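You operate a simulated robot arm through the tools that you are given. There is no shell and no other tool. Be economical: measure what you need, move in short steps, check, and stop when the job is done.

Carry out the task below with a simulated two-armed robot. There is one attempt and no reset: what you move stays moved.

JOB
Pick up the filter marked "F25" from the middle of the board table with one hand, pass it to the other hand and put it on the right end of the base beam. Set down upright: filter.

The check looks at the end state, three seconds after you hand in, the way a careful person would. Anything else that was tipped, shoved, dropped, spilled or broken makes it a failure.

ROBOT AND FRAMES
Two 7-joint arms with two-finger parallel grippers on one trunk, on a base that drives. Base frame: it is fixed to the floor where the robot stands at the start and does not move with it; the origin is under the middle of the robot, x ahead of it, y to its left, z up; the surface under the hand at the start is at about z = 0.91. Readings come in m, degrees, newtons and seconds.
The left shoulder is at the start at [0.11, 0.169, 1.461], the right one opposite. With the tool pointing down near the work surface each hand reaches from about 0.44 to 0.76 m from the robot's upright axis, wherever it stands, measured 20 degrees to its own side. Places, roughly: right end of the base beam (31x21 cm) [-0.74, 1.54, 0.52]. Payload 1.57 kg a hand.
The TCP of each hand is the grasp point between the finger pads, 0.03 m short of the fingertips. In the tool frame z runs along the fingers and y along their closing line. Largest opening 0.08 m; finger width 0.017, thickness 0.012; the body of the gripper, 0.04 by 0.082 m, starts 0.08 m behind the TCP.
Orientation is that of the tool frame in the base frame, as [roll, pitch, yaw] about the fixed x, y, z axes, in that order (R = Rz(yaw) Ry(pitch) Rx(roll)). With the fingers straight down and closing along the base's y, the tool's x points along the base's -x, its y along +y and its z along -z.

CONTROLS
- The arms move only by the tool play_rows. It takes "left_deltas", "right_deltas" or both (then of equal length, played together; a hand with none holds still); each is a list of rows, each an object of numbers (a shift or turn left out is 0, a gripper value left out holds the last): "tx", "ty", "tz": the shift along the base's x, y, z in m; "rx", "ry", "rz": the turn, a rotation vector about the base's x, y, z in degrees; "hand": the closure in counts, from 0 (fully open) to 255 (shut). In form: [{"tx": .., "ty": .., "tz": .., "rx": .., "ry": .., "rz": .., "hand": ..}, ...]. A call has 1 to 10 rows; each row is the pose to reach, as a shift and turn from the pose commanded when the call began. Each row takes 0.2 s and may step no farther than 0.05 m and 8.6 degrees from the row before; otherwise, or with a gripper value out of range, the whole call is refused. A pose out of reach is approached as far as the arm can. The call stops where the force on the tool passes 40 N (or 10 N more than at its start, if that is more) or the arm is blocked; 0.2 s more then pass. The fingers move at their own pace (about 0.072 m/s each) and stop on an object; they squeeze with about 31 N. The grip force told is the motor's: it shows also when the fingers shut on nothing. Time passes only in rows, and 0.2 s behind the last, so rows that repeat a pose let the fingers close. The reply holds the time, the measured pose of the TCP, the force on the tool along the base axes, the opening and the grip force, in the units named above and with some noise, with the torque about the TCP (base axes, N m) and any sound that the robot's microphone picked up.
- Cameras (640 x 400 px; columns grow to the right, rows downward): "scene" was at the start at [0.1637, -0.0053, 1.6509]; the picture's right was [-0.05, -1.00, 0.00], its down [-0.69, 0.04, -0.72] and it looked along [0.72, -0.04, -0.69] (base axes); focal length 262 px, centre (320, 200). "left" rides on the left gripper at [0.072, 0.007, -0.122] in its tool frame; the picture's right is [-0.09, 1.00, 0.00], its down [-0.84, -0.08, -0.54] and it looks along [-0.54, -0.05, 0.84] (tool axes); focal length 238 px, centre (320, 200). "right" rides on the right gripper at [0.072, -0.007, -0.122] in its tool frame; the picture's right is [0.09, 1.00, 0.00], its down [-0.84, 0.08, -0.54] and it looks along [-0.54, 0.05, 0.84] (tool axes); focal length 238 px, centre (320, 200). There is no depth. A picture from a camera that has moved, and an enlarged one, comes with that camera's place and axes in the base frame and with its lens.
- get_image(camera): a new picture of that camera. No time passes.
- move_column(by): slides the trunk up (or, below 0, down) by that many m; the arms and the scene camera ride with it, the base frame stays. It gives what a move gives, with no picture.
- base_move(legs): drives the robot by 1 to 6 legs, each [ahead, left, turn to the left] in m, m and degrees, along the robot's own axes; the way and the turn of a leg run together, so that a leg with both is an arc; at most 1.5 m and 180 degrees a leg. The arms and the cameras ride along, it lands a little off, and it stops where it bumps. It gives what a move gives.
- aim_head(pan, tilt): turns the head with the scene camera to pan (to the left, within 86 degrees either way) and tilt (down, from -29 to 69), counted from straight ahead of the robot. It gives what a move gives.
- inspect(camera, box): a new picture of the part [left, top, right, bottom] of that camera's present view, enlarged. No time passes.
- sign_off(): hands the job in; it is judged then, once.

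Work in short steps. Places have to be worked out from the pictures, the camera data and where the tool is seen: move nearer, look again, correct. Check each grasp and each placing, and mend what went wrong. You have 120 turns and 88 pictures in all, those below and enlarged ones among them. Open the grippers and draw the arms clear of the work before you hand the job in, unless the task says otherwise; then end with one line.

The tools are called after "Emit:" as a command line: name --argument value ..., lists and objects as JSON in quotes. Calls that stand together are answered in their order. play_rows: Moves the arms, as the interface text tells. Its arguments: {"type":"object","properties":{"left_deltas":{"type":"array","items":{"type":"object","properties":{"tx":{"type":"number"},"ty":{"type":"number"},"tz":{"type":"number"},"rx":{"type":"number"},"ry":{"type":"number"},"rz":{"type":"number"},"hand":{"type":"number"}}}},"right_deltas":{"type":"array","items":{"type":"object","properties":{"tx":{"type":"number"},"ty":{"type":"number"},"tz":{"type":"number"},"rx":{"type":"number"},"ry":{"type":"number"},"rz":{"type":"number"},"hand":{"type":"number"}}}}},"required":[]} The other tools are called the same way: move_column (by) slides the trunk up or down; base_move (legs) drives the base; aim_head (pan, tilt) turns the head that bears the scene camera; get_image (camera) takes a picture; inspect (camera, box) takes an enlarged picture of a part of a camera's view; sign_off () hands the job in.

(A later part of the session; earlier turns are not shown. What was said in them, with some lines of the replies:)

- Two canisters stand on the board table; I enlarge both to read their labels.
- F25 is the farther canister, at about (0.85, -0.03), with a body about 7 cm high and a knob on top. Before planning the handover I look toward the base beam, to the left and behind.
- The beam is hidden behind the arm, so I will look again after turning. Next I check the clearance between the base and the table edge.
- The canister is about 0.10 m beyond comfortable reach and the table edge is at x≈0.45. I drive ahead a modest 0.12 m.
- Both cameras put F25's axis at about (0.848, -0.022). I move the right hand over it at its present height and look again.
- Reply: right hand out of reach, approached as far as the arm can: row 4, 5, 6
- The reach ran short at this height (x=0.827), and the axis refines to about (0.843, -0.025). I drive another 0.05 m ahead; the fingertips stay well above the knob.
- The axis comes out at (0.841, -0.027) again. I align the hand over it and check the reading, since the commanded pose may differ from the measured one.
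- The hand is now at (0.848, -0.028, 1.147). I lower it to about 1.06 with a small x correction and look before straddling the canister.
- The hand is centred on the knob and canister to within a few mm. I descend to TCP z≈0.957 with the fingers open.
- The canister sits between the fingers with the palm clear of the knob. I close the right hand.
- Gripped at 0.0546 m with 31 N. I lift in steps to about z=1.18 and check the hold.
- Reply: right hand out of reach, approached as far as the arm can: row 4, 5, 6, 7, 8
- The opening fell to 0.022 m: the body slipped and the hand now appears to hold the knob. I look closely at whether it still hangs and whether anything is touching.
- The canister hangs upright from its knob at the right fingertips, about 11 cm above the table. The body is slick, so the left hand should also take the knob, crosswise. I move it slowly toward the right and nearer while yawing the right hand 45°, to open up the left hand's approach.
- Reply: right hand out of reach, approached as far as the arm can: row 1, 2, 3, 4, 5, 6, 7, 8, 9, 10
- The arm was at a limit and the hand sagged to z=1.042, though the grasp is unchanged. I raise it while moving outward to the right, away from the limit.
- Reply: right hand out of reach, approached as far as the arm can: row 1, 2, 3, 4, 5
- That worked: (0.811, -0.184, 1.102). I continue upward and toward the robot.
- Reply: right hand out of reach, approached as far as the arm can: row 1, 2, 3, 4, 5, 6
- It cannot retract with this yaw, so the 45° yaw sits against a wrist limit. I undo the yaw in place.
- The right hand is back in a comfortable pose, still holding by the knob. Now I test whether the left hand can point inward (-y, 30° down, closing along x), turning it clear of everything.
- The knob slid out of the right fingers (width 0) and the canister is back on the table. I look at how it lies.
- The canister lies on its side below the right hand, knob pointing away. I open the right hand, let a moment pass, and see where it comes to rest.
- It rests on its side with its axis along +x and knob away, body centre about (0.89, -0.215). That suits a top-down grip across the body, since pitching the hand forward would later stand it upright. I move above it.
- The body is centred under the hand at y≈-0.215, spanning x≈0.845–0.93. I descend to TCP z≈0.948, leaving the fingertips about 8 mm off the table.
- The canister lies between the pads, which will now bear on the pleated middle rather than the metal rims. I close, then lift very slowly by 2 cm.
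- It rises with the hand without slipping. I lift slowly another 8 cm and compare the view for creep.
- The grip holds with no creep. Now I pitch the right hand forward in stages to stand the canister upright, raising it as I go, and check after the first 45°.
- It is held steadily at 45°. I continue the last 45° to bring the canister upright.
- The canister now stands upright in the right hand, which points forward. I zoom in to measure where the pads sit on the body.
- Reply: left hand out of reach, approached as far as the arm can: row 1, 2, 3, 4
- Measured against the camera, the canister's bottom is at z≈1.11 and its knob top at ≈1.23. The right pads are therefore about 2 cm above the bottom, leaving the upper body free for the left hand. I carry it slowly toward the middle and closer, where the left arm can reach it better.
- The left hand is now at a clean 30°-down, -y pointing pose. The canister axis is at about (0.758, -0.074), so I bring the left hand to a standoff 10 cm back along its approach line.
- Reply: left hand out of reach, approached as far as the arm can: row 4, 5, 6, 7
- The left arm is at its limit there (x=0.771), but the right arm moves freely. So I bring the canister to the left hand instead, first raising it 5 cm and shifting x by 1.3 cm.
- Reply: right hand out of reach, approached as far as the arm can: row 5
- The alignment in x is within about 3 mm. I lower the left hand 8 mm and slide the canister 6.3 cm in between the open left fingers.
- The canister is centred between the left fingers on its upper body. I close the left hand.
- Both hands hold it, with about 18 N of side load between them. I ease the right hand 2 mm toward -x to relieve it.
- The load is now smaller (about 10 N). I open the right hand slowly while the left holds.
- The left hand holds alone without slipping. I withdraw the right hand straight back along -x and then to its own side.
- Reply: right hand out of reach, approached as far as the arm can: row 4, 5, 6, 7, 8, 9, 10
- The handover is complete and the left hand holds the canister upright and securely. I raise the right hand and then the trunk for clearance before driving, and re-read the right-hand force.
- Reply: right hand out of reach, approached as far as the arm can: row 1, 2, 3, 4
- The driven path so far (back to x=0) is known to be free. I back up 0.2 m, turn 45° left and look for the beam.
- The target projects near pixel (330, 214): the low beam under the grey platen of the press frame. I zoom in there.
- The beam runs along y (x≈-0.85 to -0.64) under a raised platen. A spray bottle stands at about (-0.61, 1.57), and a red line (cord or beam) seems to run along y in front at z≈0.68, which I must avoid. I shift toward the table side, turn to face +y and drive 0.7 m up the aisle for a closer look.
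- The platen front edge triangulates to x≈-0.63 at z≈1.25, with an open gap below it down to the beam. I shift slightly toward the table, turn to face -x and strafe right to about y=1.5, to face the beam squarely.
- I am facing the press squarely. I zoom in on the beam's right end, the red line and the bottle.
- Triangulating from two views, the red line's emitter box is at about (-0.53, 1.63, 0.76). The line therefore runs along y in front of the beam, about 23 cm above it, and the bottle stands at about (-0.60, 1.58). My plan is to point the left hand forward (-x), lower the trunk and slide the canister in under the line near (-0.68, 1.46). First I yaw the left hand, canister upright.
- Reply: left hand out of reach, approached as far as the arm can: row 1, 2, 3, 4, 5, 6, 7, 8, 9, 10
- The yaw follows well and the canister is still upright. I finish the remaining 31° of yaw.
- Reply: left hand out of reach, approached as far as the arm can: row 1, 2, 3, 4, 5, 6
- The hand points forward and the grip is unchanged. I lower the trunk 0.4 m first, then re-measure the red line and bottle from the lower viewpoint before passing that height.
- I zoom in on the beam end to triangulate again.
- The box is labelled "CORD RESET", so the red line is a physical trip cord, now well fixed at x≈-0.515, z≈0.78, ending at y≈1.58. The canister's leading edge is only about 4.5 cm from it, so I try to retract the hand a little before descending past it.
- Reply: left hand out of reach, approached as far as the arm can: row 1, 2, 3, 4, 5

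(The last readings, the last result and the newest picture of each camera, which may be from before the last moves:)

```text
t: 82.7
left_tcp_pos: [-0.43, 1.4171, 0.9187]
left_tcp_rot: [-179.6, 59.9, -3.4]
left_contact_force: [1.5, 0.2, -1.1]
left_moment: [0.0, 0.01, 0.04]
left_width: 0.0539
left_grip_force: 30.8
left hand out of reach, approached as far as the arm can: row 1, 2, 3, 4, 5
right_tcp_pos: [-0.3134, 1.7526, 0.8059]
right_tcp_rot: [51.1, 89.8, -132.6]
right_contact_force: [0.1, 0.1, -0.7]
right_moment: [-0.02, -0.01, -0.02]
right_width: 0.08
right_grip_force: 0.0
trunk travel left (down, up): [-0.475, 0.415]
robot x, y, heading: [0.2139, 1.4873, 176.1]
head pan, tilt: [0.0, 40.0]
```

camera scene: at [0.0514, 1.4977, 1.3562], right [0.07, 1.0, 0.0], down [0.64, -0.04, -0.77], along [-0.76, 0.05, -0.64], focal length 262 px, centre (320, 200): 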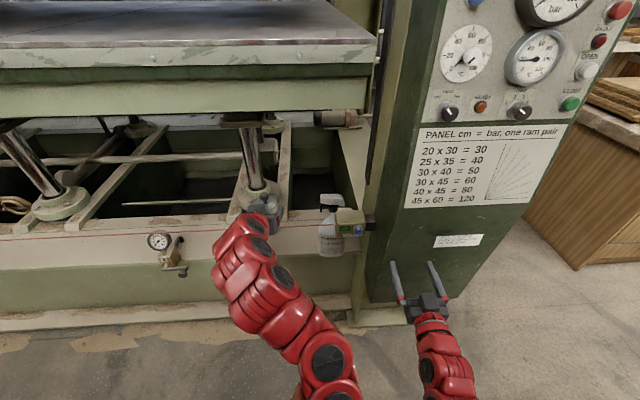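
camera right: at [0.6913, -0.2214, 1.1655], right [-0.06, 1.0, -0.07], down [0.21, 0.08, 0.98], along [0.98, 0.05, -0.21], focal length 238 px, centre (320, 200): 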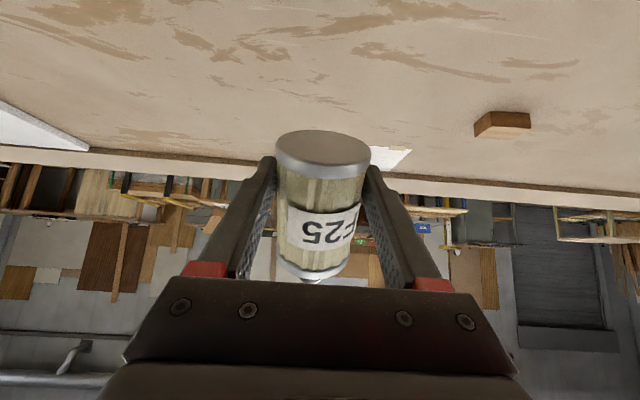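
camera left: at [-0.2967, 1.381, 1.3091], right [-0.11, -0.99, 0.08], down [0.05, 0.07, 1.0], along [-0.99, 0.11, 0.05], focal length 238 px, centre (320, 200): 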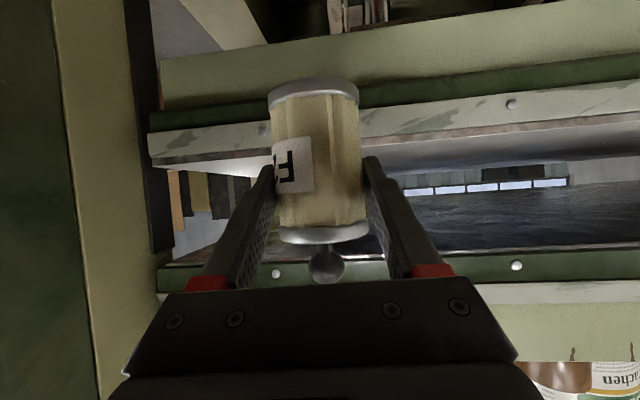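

It barely retracts, leaving about 5 cm of clearance, which is enough for a straight vertical descent. I lower the trunk 0.2 m and check the gap visually.

Emit:
move_column --by -0.2

Emit:
aim_head --pan 0 --tilt 40

Emit:
inspect --camera "scene" --box '[180, 110, 400, 260]'

Emit:
get_image --camera "left"

```text
t: 84.9
left_tcp_pos: [-0.4306, 1.4144, 0.7193]
left_tcp_rot: [-179.5, 59.9, -3.2]
left_contact_force: [0.0, 0.2, -2.3]
left_moment: [-0.03, 0.01, 0.0]
left_width: 0.0538
left_grip_force: 31.2
right_tcp_pos: [-0.3145, 1.752, 0.6069]
right_tcp_rot: [40.5, 89.9, -143.2]
right_contact_force: [1.2, -0.8, -0.6]
right_moment: [0.03, 0.0, 0.02]
right_width: 0.08
right_grip_force: 0.1
trunk travel left (down, up): [-0.275, 0.615]
robot x, y, heading: [0.2167, 1.488, 176.5]
head pan, tilt: [0.0, 40.0]
```

```text
t: 85.5
left_tcp_pos: [-0.4312, 1.4167, 0.7194]
left_tcp_rot: [-179.5, 59.7, -3.1]
left_contact_force: [-0.1, 0.0, -1.2]
left_moment: [0.03, 0.0, 0.0]
left_width: 0.0536
left_grip_force: 31.0
right_tcp_pos: [-0.3149, 1.7516, 0.6064]
right_tcp_rot: [42.4, 89.9, -141.3]
right_contact_force: [1.2, 0.4, 0.7]
right_moment: [-0.03, 0.0, -0.02]
right_width: 0.0801
right_grip_force: 0.0
trunk travel left (down, up): [-0.275, 0.615]
robot x, y, heading: [0.2166, 1.4886, 176.4]
head pan, tilt: [0.0, 40.0]
```

```text
2.67 times, centred on (290, 185) of scene
camera zoom: at [0.0515, 1.4978, 1.1562], right [0.07, 1.0, 0.0], down [0.64, -0.04, -0.77], along [-0.76, 0.05, -0.64], focal length 700 px, centre (400, 240)
```

zoom: 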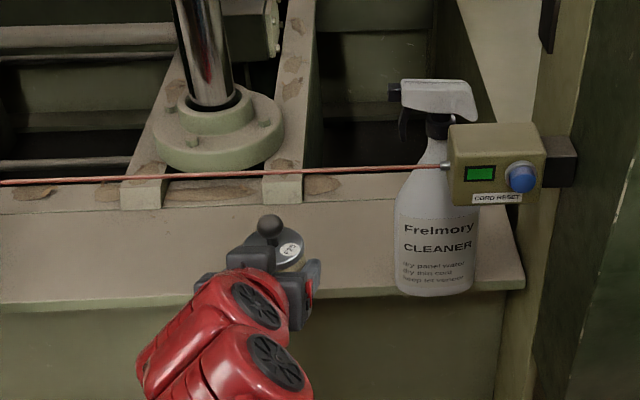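

```text
25 pictures are left
camera left: at [-0.2905, 1.3987, 0.7186], right [-0.11, -0.99, 0.08], down [0.05, 0.07, 1.0], along [-0.99, 0.11, 0.04], focal length 238 px, centre (320, 200)
```

left: 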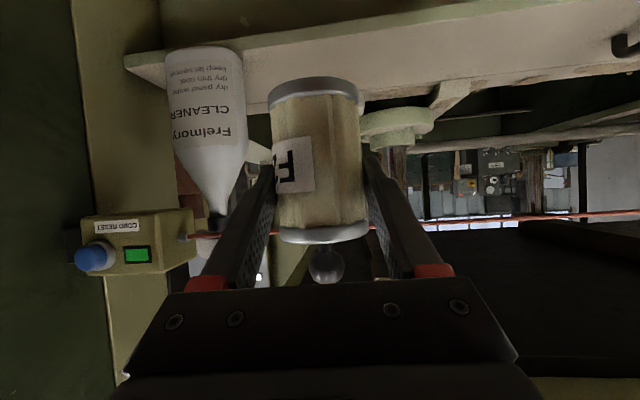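

The geometry agrees: the cord is at z≈0.775 and the canister sits clear in front of it. I lower the last 0.115 m so the canister's bottom is about 2 cm above the beam, and aim the head to see it.

Emit:
move_column --by -0.115

Emit:
get_image --camera "left"

Emit:
get_image --camera "scene"

```text
t: 87.2
left_tcp_pos: [-0.4288, 1.4125, 0.6461]
left_tcp_rot: [-179.0, 60.0, -2.7]
left_contact_force: [-0.3, -0.4, -0.5]
left_moment: [-0.01, 0.01, 0.02]
left_width: 0.0539
left_grip_force: 30.8
right_tcp_pos: [-0.3133, 1.7494, 0.5393]
right_tcp_rot: [-49.5, 89.0, 127.1]
right_contact_force: [-0.7, -1.4, -0.2]
right_moment: [0.01, 0.04, 0.02]
right_width: 0.0801
right_grip_force: 0.0
trunk travel left (down, up): [-0.198, 0.692]
robot x, y, heading: [0.2188, 1.4912, 176.2]
head pan, tilt: [0.0, 40.0]
stopped: the arm was blocked; the commanded pose is now the measured one
```

```text
24 pictures are left
camera left: at [-0.2892, 1.396, 0.6455], right [-0.11, -0.99, 0.07], down [0.06, 0.07, 1.0], along [-0.99, 0.11, 0.05], focal length 238 px, centre (320, 200)
```

left: 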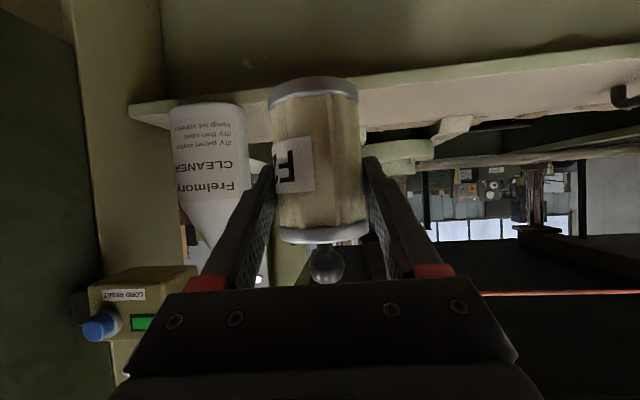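

```text
23 pictures are left
camera scene: at [0.0539, 1.4923, 1.0829], right [0.07, 1.0, 0.01], down [0.64, -0.04, -0.77], along [-0.77, 0.05, -0.64], focal length 262 px, centre (320, 200)
```

scene: 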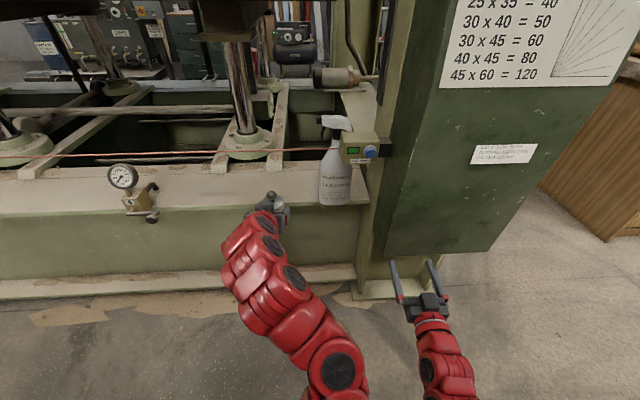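

The column stopped, probably because the folded left elbow met the robot's own base; nothing else moved. The arm can do the rest. I extend the left hand slowly forward and down, under the cord, toward x≈-0.53 first.

Emit:
play_rows --left_deltas '[{"tx": -0.01, "tz": -0.004}, {"tx": -0.02, "tz": -0.01, "ty": 0.008}, {"tx": -0.03, "tz": -0.016, "ty": 0.016}, {"tx": -0.04, "tz": -0.022, "ty": 0.024}, {"tx": -0.05, "tz": -0.028, "ty": 0.032}, {"tx": -0.06, "tz": -0.034, "ty": 0.04}, {"tx": -0.07, "tz": -0.034, "ty": 0.046}, {"tx": -0.08, "tz": -0.034, "ty": 0.046}, {"tx": -0.09, "tz": -0.034, "ty": 0.046}, {"tx": -0.1, "tz": -0.034, "ty": 0.046}]'

Emit:
get_image --camera "left"

Emit:
inspect --camera "scene" --box '[200, 90, 400, 240]'

```text
t: 89.4
left_tcp_pos: [-0.53, 1.4598, 0.6139]
left_tcp_rot: [-179.0, 60.0, -2.9]
left_contact_force: [-0.6, 0.0, -1.1]
left_moment: [0.0, -0.04, 0.02]
left_width: 0.0539
left_grip_force: 31.0
right_tcp_pos: [-0.3137, 1.7498, 0.5391]
right_tcp_rot: [-48.9, 88.9, 127.8]
right_contact_force: [0.6, -0.3, -0.2]
right_moment: [0.01, -0.01, 0.02]
right_width: 0.0801
right_grip_force: 0.0
trunk travel left (down, up): [-0.198, 0.692]
robot x, y, heading: [0.2133, 1.4885, 176.1]
head pan, tilt: [0.0, 40.0]
```

```text
22 pictures are left
camera left: at [-0.3896, 1.4433, 0.6115], right [-0.11, -0.99, 0.07], down [0.05, 0.07, 1.0], along [-0.99, 0.11, 0.05], focal length 238 px, centre (320, 200)
```

left: 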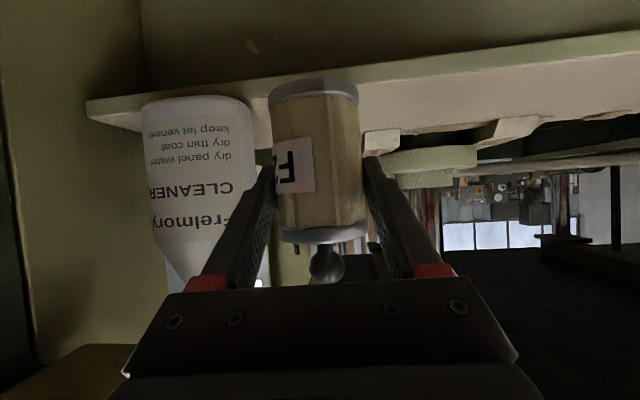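

```text
2.67 times, centred on (300, 165) of scene
camera zoom: at [0.0538, 1.4939, 1.0827], right [0.07, 1.0, 0.0], down [0.64, -0.04, -0.77], along [-0.77, 0.05, -0.64], focal length 700 px, centre (373, 293)
```

zoom: 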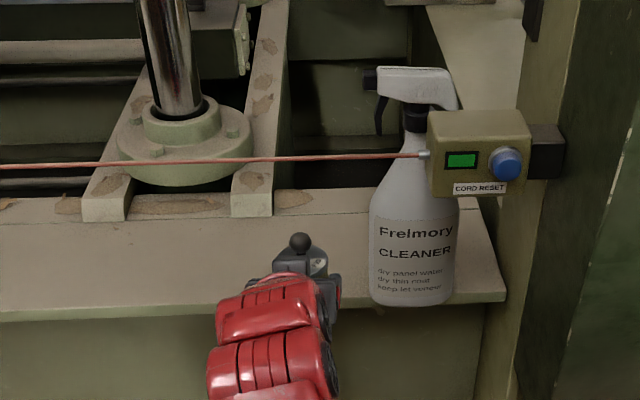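

The canister is passing under the cord with clearance. The bottle's left edge is near y≈1.53, so I shift to y≈1.44 and advance toward x≈-0.665.

Emit:
play_rows --left_deltas '[{"ty": -0.01}, {"tx": -0.012, "ty": -0.018}, {"tx": -0.024, "ty": -0.018}, {"tx": -0.036, "ty": -0.018}, {"tx": -0.048, "ty": -0.018}, {"tx": -0.06, "ty": -0.018}, {"tx": -0.072, "ty": -0.018}, {"tx": -0.084, "ty": -0.018}, {"tx": -0.096, "ty": -0.018}, {"tx": -0.108, "ty": -0.018}]'

Emit:
inspect --camera "scene" --box '[200, 90, 400, 240]'

Emit:
get_image --camera "left"

```text
t: 91.6
left_tcp_pos: [-0.6391, 1.442, 0.6109]
left_tcp_rot: [-179.3, 59.9, -3.2]
left_contact_force: [-0.3, 0.4, -1.1]
left_moment: [0.01, -0.01, 0.02]
left_width: 0.054
left_grip_force: 31.3
right_tcp_pos: [-0.3156, 1.7507, 0.5379]
right_tcp_rot: [-47.5, 88.9, 129.1]
right_contact_force: [0.6, 0.1, -0.5]
right_moment: [0.01, 0.02, 0.0]
right_width: 0.0801
right_grip_force: 0.0
trunk travel left (down, up): [-0.198, 0.692]
robot x, y, heading: [0.218, 1.4896, 176.3]
head pan, tilt: [0.0, 40.0]
```

```text
2.67 times, centred on (300, 165) of scene
camera zoom: at [0.0525, 1.4957, 1.0825], right [0.07, 1.0, 0.0], down [0.64, -0.04, -0.77], along [-0.77, 0.05, -0.64], focal length 700 px, centre (373, 293)
```

zoom: 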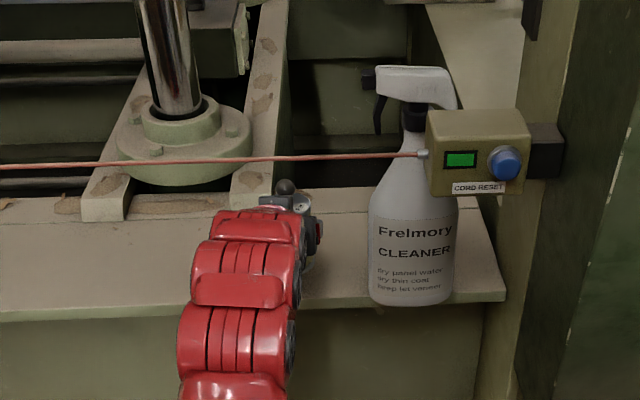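

```text
19 pictures are left
camera left: at [-0.4978, 1.4257, 0.6105], right [-0.11, -0.99, 0.07], down [0.05, 0.07, 1.0], along [-0.99, 0.11, 0.04], focal length 238 px, centre (320, 200)
```

left: 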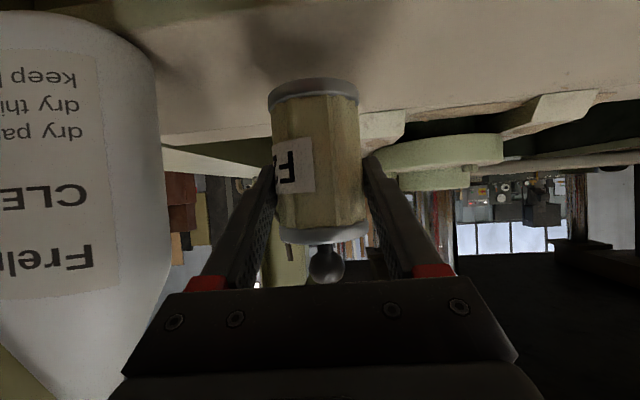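

There is a clear gap to the cord and the bottle, and the canister's shadow shows on the beam. I advance the last 2.8 cm and lower 2 cm.

Emit:
play_rows --left_deltas '[{"tx": -0.01}, {"tx": -0.02}, {"tx": -0.028}, {"tx": -0.028, "tz": -0.006}, {"tx": -0.028, "tz": -0.012}, {"tx": -0.028, "tz": -0.017}, {"tx": -0.028, "tz": -0.02}, {"tx": -0.028, "tz": -0.02}]'

Emit:
get_image --camera "left"

```text
t: 93.4
left_tcp_pos: [-0.6661, 1.4417, 0.5895]
left_tcp_rot: [-179.5, 59.8, -3.2]
left_contact_force: [0.2, -0.1, -1.3]
left_moment: [-0.02, 0.0, -0.01]
left_width: 0.0541
left_grip_force: 31.4
right_tcp_pos: [-0.3139, 1.7502, 0.5378]
right_tcp_rot: [-48.0, 89.1, 128.6]
right_contact_force: [-0.6, 1.0, 0.4]
right_moment: [0.01, -0.01, 0.01]
right_width: 0.08
right_grip_force: 0.0
trunk travel left (down, up): [-0.198, 0.692]
robot x, y, heading: [0.2129, 1.4873, 176.1]
head pan, tilt: [0.0, 40.0]
```

```text
18 pictures are left
camera left: at [-0.5258, 1.4266, 0.5896], right [-0.11, -0.99, 0.07], down [0.05, 0.07, 1.0], along [-0.99, 0.11, 0.05], focal length 238 px, centre (320, 200)
```

left: 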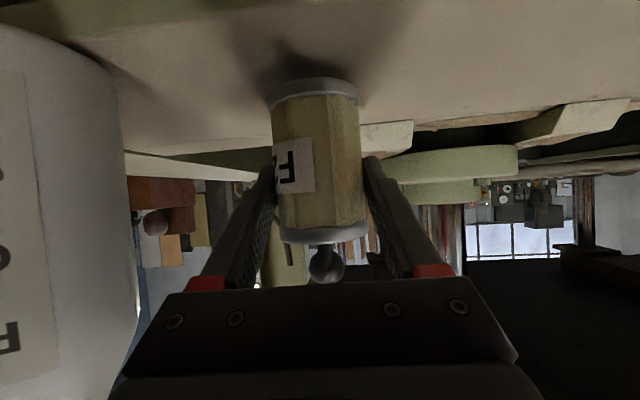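

It is nearly at the surface with no contact yet. I lower in 1.5 mm steps, watching the force.

Emit:
play_rows --left_deltas '[{"tz": -0.0015}, {"tz": -0.003}, {"tz": -0.0045}, {"tz": -0.006}]'

```text
t: 94.4
left_tcp_pos: [-0.6657, 1.4433, 0.5848]
left_tcp_rot: [-179.3, 59.9, -3.2]
left_contact_force: [0.3, -0.4, -0.9]
left_moment: [-0.02, -0.04, -0.02]
left_width: 0.0538
left_grip_force: 31.1
right_tcp_pos: [-0.3154, 1.7507, 0.537]
right_tcp_rot: [-48.2, 89.1, 128.4]
right_contact_force: [-0.4, -0.6, -0.7]
right_moment: [0.02, 0.01, 0.0]
right_width: 0.0799
right_grip_force: 0.2
trunk travel left (down, up): [-0.198, 0.692]
robot x, y, heading: [0.2158, 1.487, 176.4]
head pan, tilt: [0.0, 40.0]
```

Emit:
play_rows --left_deltas '[{"tz": -0.0015}, {"tz": -0.003}, {"tz": -0.0045}]'

Emit:
inspect --camera "left" --box '[220, 40, 420, 165]'

```text
t: 95.2
left_tcp_pos: [-0.6662, 1.4433, 0.5805]
left_tcp_rot: [-179.4, 59.9, -3.2]
left_contact_force: [-0.1, 0.9, -1.9]
left_moment: [0.0, -0.06, 0.0]
left_width: 0.0542
left_grip_force: 30.8
right_tcp_pos: [-0.3145, 1.7491, 0.5378]
right_tcp_rot: [-48.3, 89.1, 128.2]
right_contact_force: [-0.3, -0.1, 0.3]
right_moment: [-0.01, 0.02, 0.01]
right_width: 0.0801
right_grip_force: 0.0
trunk travel left (down, up): [-0.198, 0.692]
robot x, y, heading: [0.2178, 1.4873, 176.1]
head pan, tilt: [0.0, 40.0]
```

```text
3.20 times, centred on (320, 102) of left
camera zoom: at [-0.526, 1.4266, 0.5803], right [-0.11, -0.99, 0.07], down [0.05, 0.07, 1.0], along [-0.99, 0.11, 0.05], focal length 763 px, centre (320, 512)
```

zoom: 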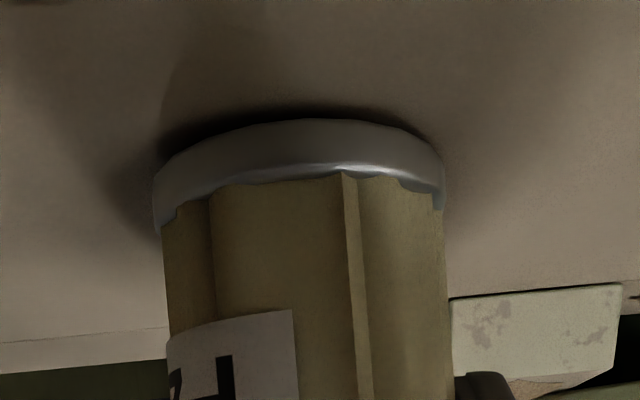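

The contact shadow shows a few mm still to go. I continue in small steps.

Emit:
play_rows --left_deltas '[{"tz": -0.0015}, {"tz": -0.003}, {"tz": -0.0045}, {"tz": -0.0045}]'

```text
t: 96.2
left_tcp_pos: [-0.6661, 1.4429, 0.5781]
left_tcp_rot: [-179.3, 60.0, -3.2]
left_contact_force: [0.1, -0.9, 4.9]
left_moment: [-0.18, 0.08, 0.02]
left_width: 0.0538
left_grip_force: 31.0
right_tcp_pos: [-0.3158, 1.7501, 0.5381]
right_tcp_rot: [-45.0, 89.2, 131.7]
right_contact_force: [0.2, 0.7, -0.4]
right_moment: [0.01, -0.02, -0.02]
right_width: 0.0799
right_grip_force: 0.1
trunk travel left (down, up): [-0.198, 0.692]
robot x, y, heading: [0.2181, 1.486, 176.3]
head pan, tilt: [0.0, 40.0]
```

Contact is felt (about +6 N). I press 1.5 mm more to seat the base and then open gradually.

Emit:
play_rows --left_deltas '[{"tz": -0.0015}, {"tz": -0.0015}, {"tz": -0.0015, "hand": 70}, {"tz": -0.0015, "hand": 50}, {"tz": -0.0015, "hand": 30}, {"tz": -0.0015, "hand": 30}]'

Emit:
get_image --camera "left"

```text
t: 97.6
left_tcp_pos: [-0.6657, 1.442, 0.5754]
left_tcp_rot: [-179.5, 59.9, -3.2]
left_contact_force: [-0.8, 0.2, -0.9]
left_moment: [-0.01, 0.01, -0.04]
left_width: 0.0703
left_grip_force: 0.1
right_tcp_pos: [-0.3153, 1.7493, 0.5388]
right_tcp_rot: [-48.1, 89.2, 128.5]
right_contact_force: [0.4, 0.0, 0.3]
right_moment: [0.01, 0.0, -0.04]
right_width: 0.0801
right_grip_force: 0.0
trunk travel left (down, up): [-0.198, 0.692]
robot x, y, heading: [0.217, 1.4884, 176.1]
head pan, tilt: [0.0, 40.0]
```

```text
16 pictures are left
camera left: at [-0.5261, 1.4256, 0.5748], right [-0.11, -0.99, 0.07], down [0.05, 0.07, 1.0], along [-0.99, 0.11, 0.05], focal length 238 px, centre (320, 200)
```

left: 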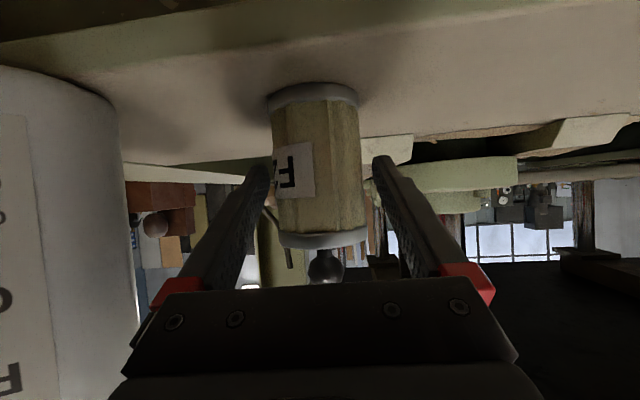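

The canister stands free and upright on the beam. I withdraw the left hand straight back along its pointing line, staying below the cord.

Emit:
play_rows --left_deltas '[{"hand": 15}, {"tx": 0.01, "ty": -0.0006}, {"tx": 0.025, "ty": -0.0014}, {"tx": 0.045, "ty": -0.0025}, {"tx": 0.07, "ty": -0.004}, {"tx": 0.1, "ty": -0.006}, {"tx": 0.13, "ty": -0.007}, {"tx": 0.16, "ty": -0.009}, {"tx": 0.19, "ty": -0.011}, {"tx": 0.21, "ty": -0.012}]'

Emit:
get_image --camera "left"

Emit:
inspect --camera "scene" --box '[200, 90, 400, 240]'

```text
t: 99.8
left_tcp_pos: [-0.4555, 1.431, 0.5773]
left_tcp_rot: [-179.4, 59.8, -3.2]
left_contact_force: [-0.6, 0.5, 0.3]
left_moment: [-0.03, 0.01, 0.01]
left_width: 0.0752
left_grip_force: 0.0
right_tcp_pos: [-0.3149, 1.7506, 0.538]
right_tcp_rot: [-47.2, 89.1, 129.3]
right_contact_force: [0.4, 0.3, 0.6]
right_moment: [0.01, -0.01, 0.02]
right_width: 0.0799
right_grip_force: 0.1
trunk travel left (down, up): [-0.198, 0.692]
robot x, y, heading: [0.2159, 1.4884, 176.5]
head pan, tilt: [0.0, 40.0]
```

```text
15 pictures are left
camera left: at [-0.3158, 1.4156, 0.5771], right [-0.11, -0.99, 0.07], down [0.05, 0.07, 1.0], along [-0.99, 0.11, 0.04], focal length 238 px, centre (320, 200)
```

left: 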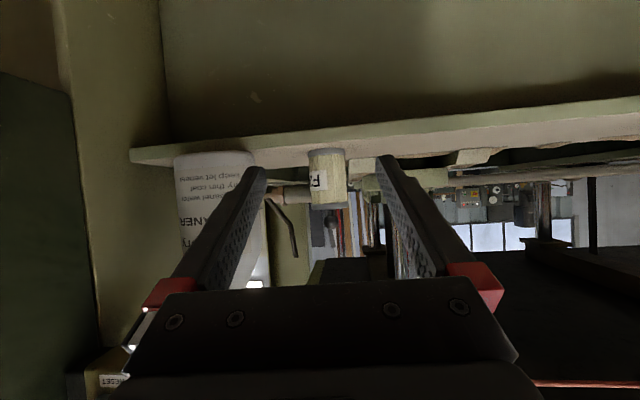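

```text
2.67 times, centred on (300, 165) of scene
camera zoom: at [0.052, 1.4969, 1.0824], right [0.07, 1.0, 0.0], down [0.64, -0.04, -0.77], along [-0.76, 0.05, -0.64], focal length 700 px, centre (373, 293)
```

zoom: 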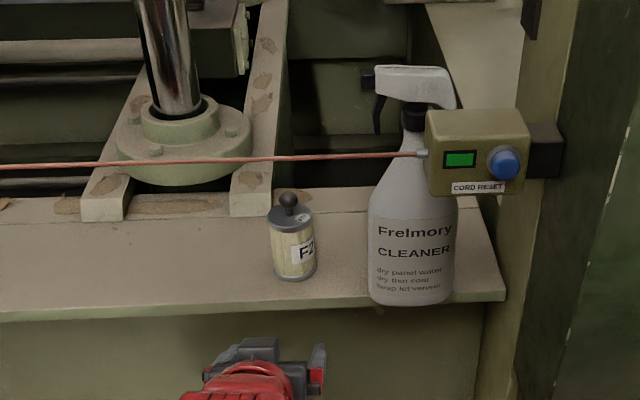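

The filter stands upright on the beam's right end at about (-0.675, 1.44). The cord is intact with its indicator green, and the bottle is untouched. I draw the left hand back a little more for clearance.

Emit:
play_rows --left_deltas '[{"tx": 0.01, "hand": 0}, {"tx": 0.02}, {"tx": 0.03}, {"tx": 0.03}]'

Emit:
get_image --camera "scene"

```text
t: 100.8
left_tcp_pos: [-0.4263, 1.4319, 0.5756]
left_tcp_rot: [-179.4, 59.7, -3.2]
left_contact_force: [-0.2, -1.1, -0.4]
left_moment: [0.02, -0.03, 0.04]
left_width: 0.0802
left_grip_force: 0.2
right_tcp_pos: [-0.3143, 1.7508, 0.5376]
right_tcp_rot: [-46.4, 89.1, 130.1]
right_contact_force: [0.5, -0.3, 0.4]
right_moment: [0.0, 0.01, -0.02]
right_width: 0.0799
right_grip_force: 0.1
trunk travel left (down, up): [-0.198, 0.692]
robot x, y, heading: [0.2136, 1.4857, 176.1]
head pan, tilt: [0.0, 40.0]
```

```text
13 pictures are left
camera scene: at [0.052, 1.497, 1.0824], right [0.07, 1.0, 0.0], down [0.64, -0.04, -0.77], along [-0.76, 0.05, -0.64], focal length 262 px, centre (320, 200)
```

scene: 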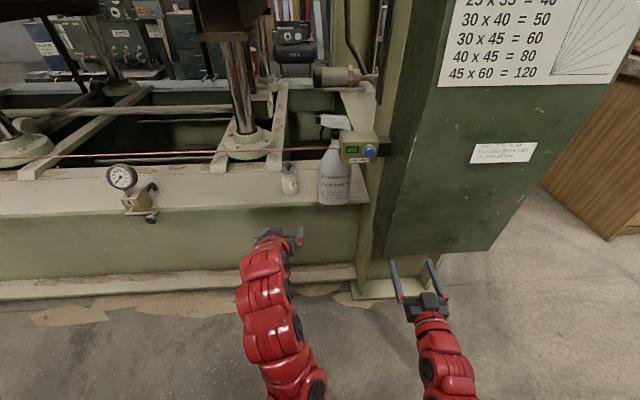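

Both grippers are open and clear, and the filter stands upright in its place, so I hand the job in.

Emit:
sign_off

```text
The job is handed in.
```

The F25 filter stands upright on the right end of the base beam, handed from the right hand to the left on the way; early on it slipped from the right hand and fell on its side on the table, with no damage visible in the camera views, and the trip cord and spray bottle by the beam were not touched.
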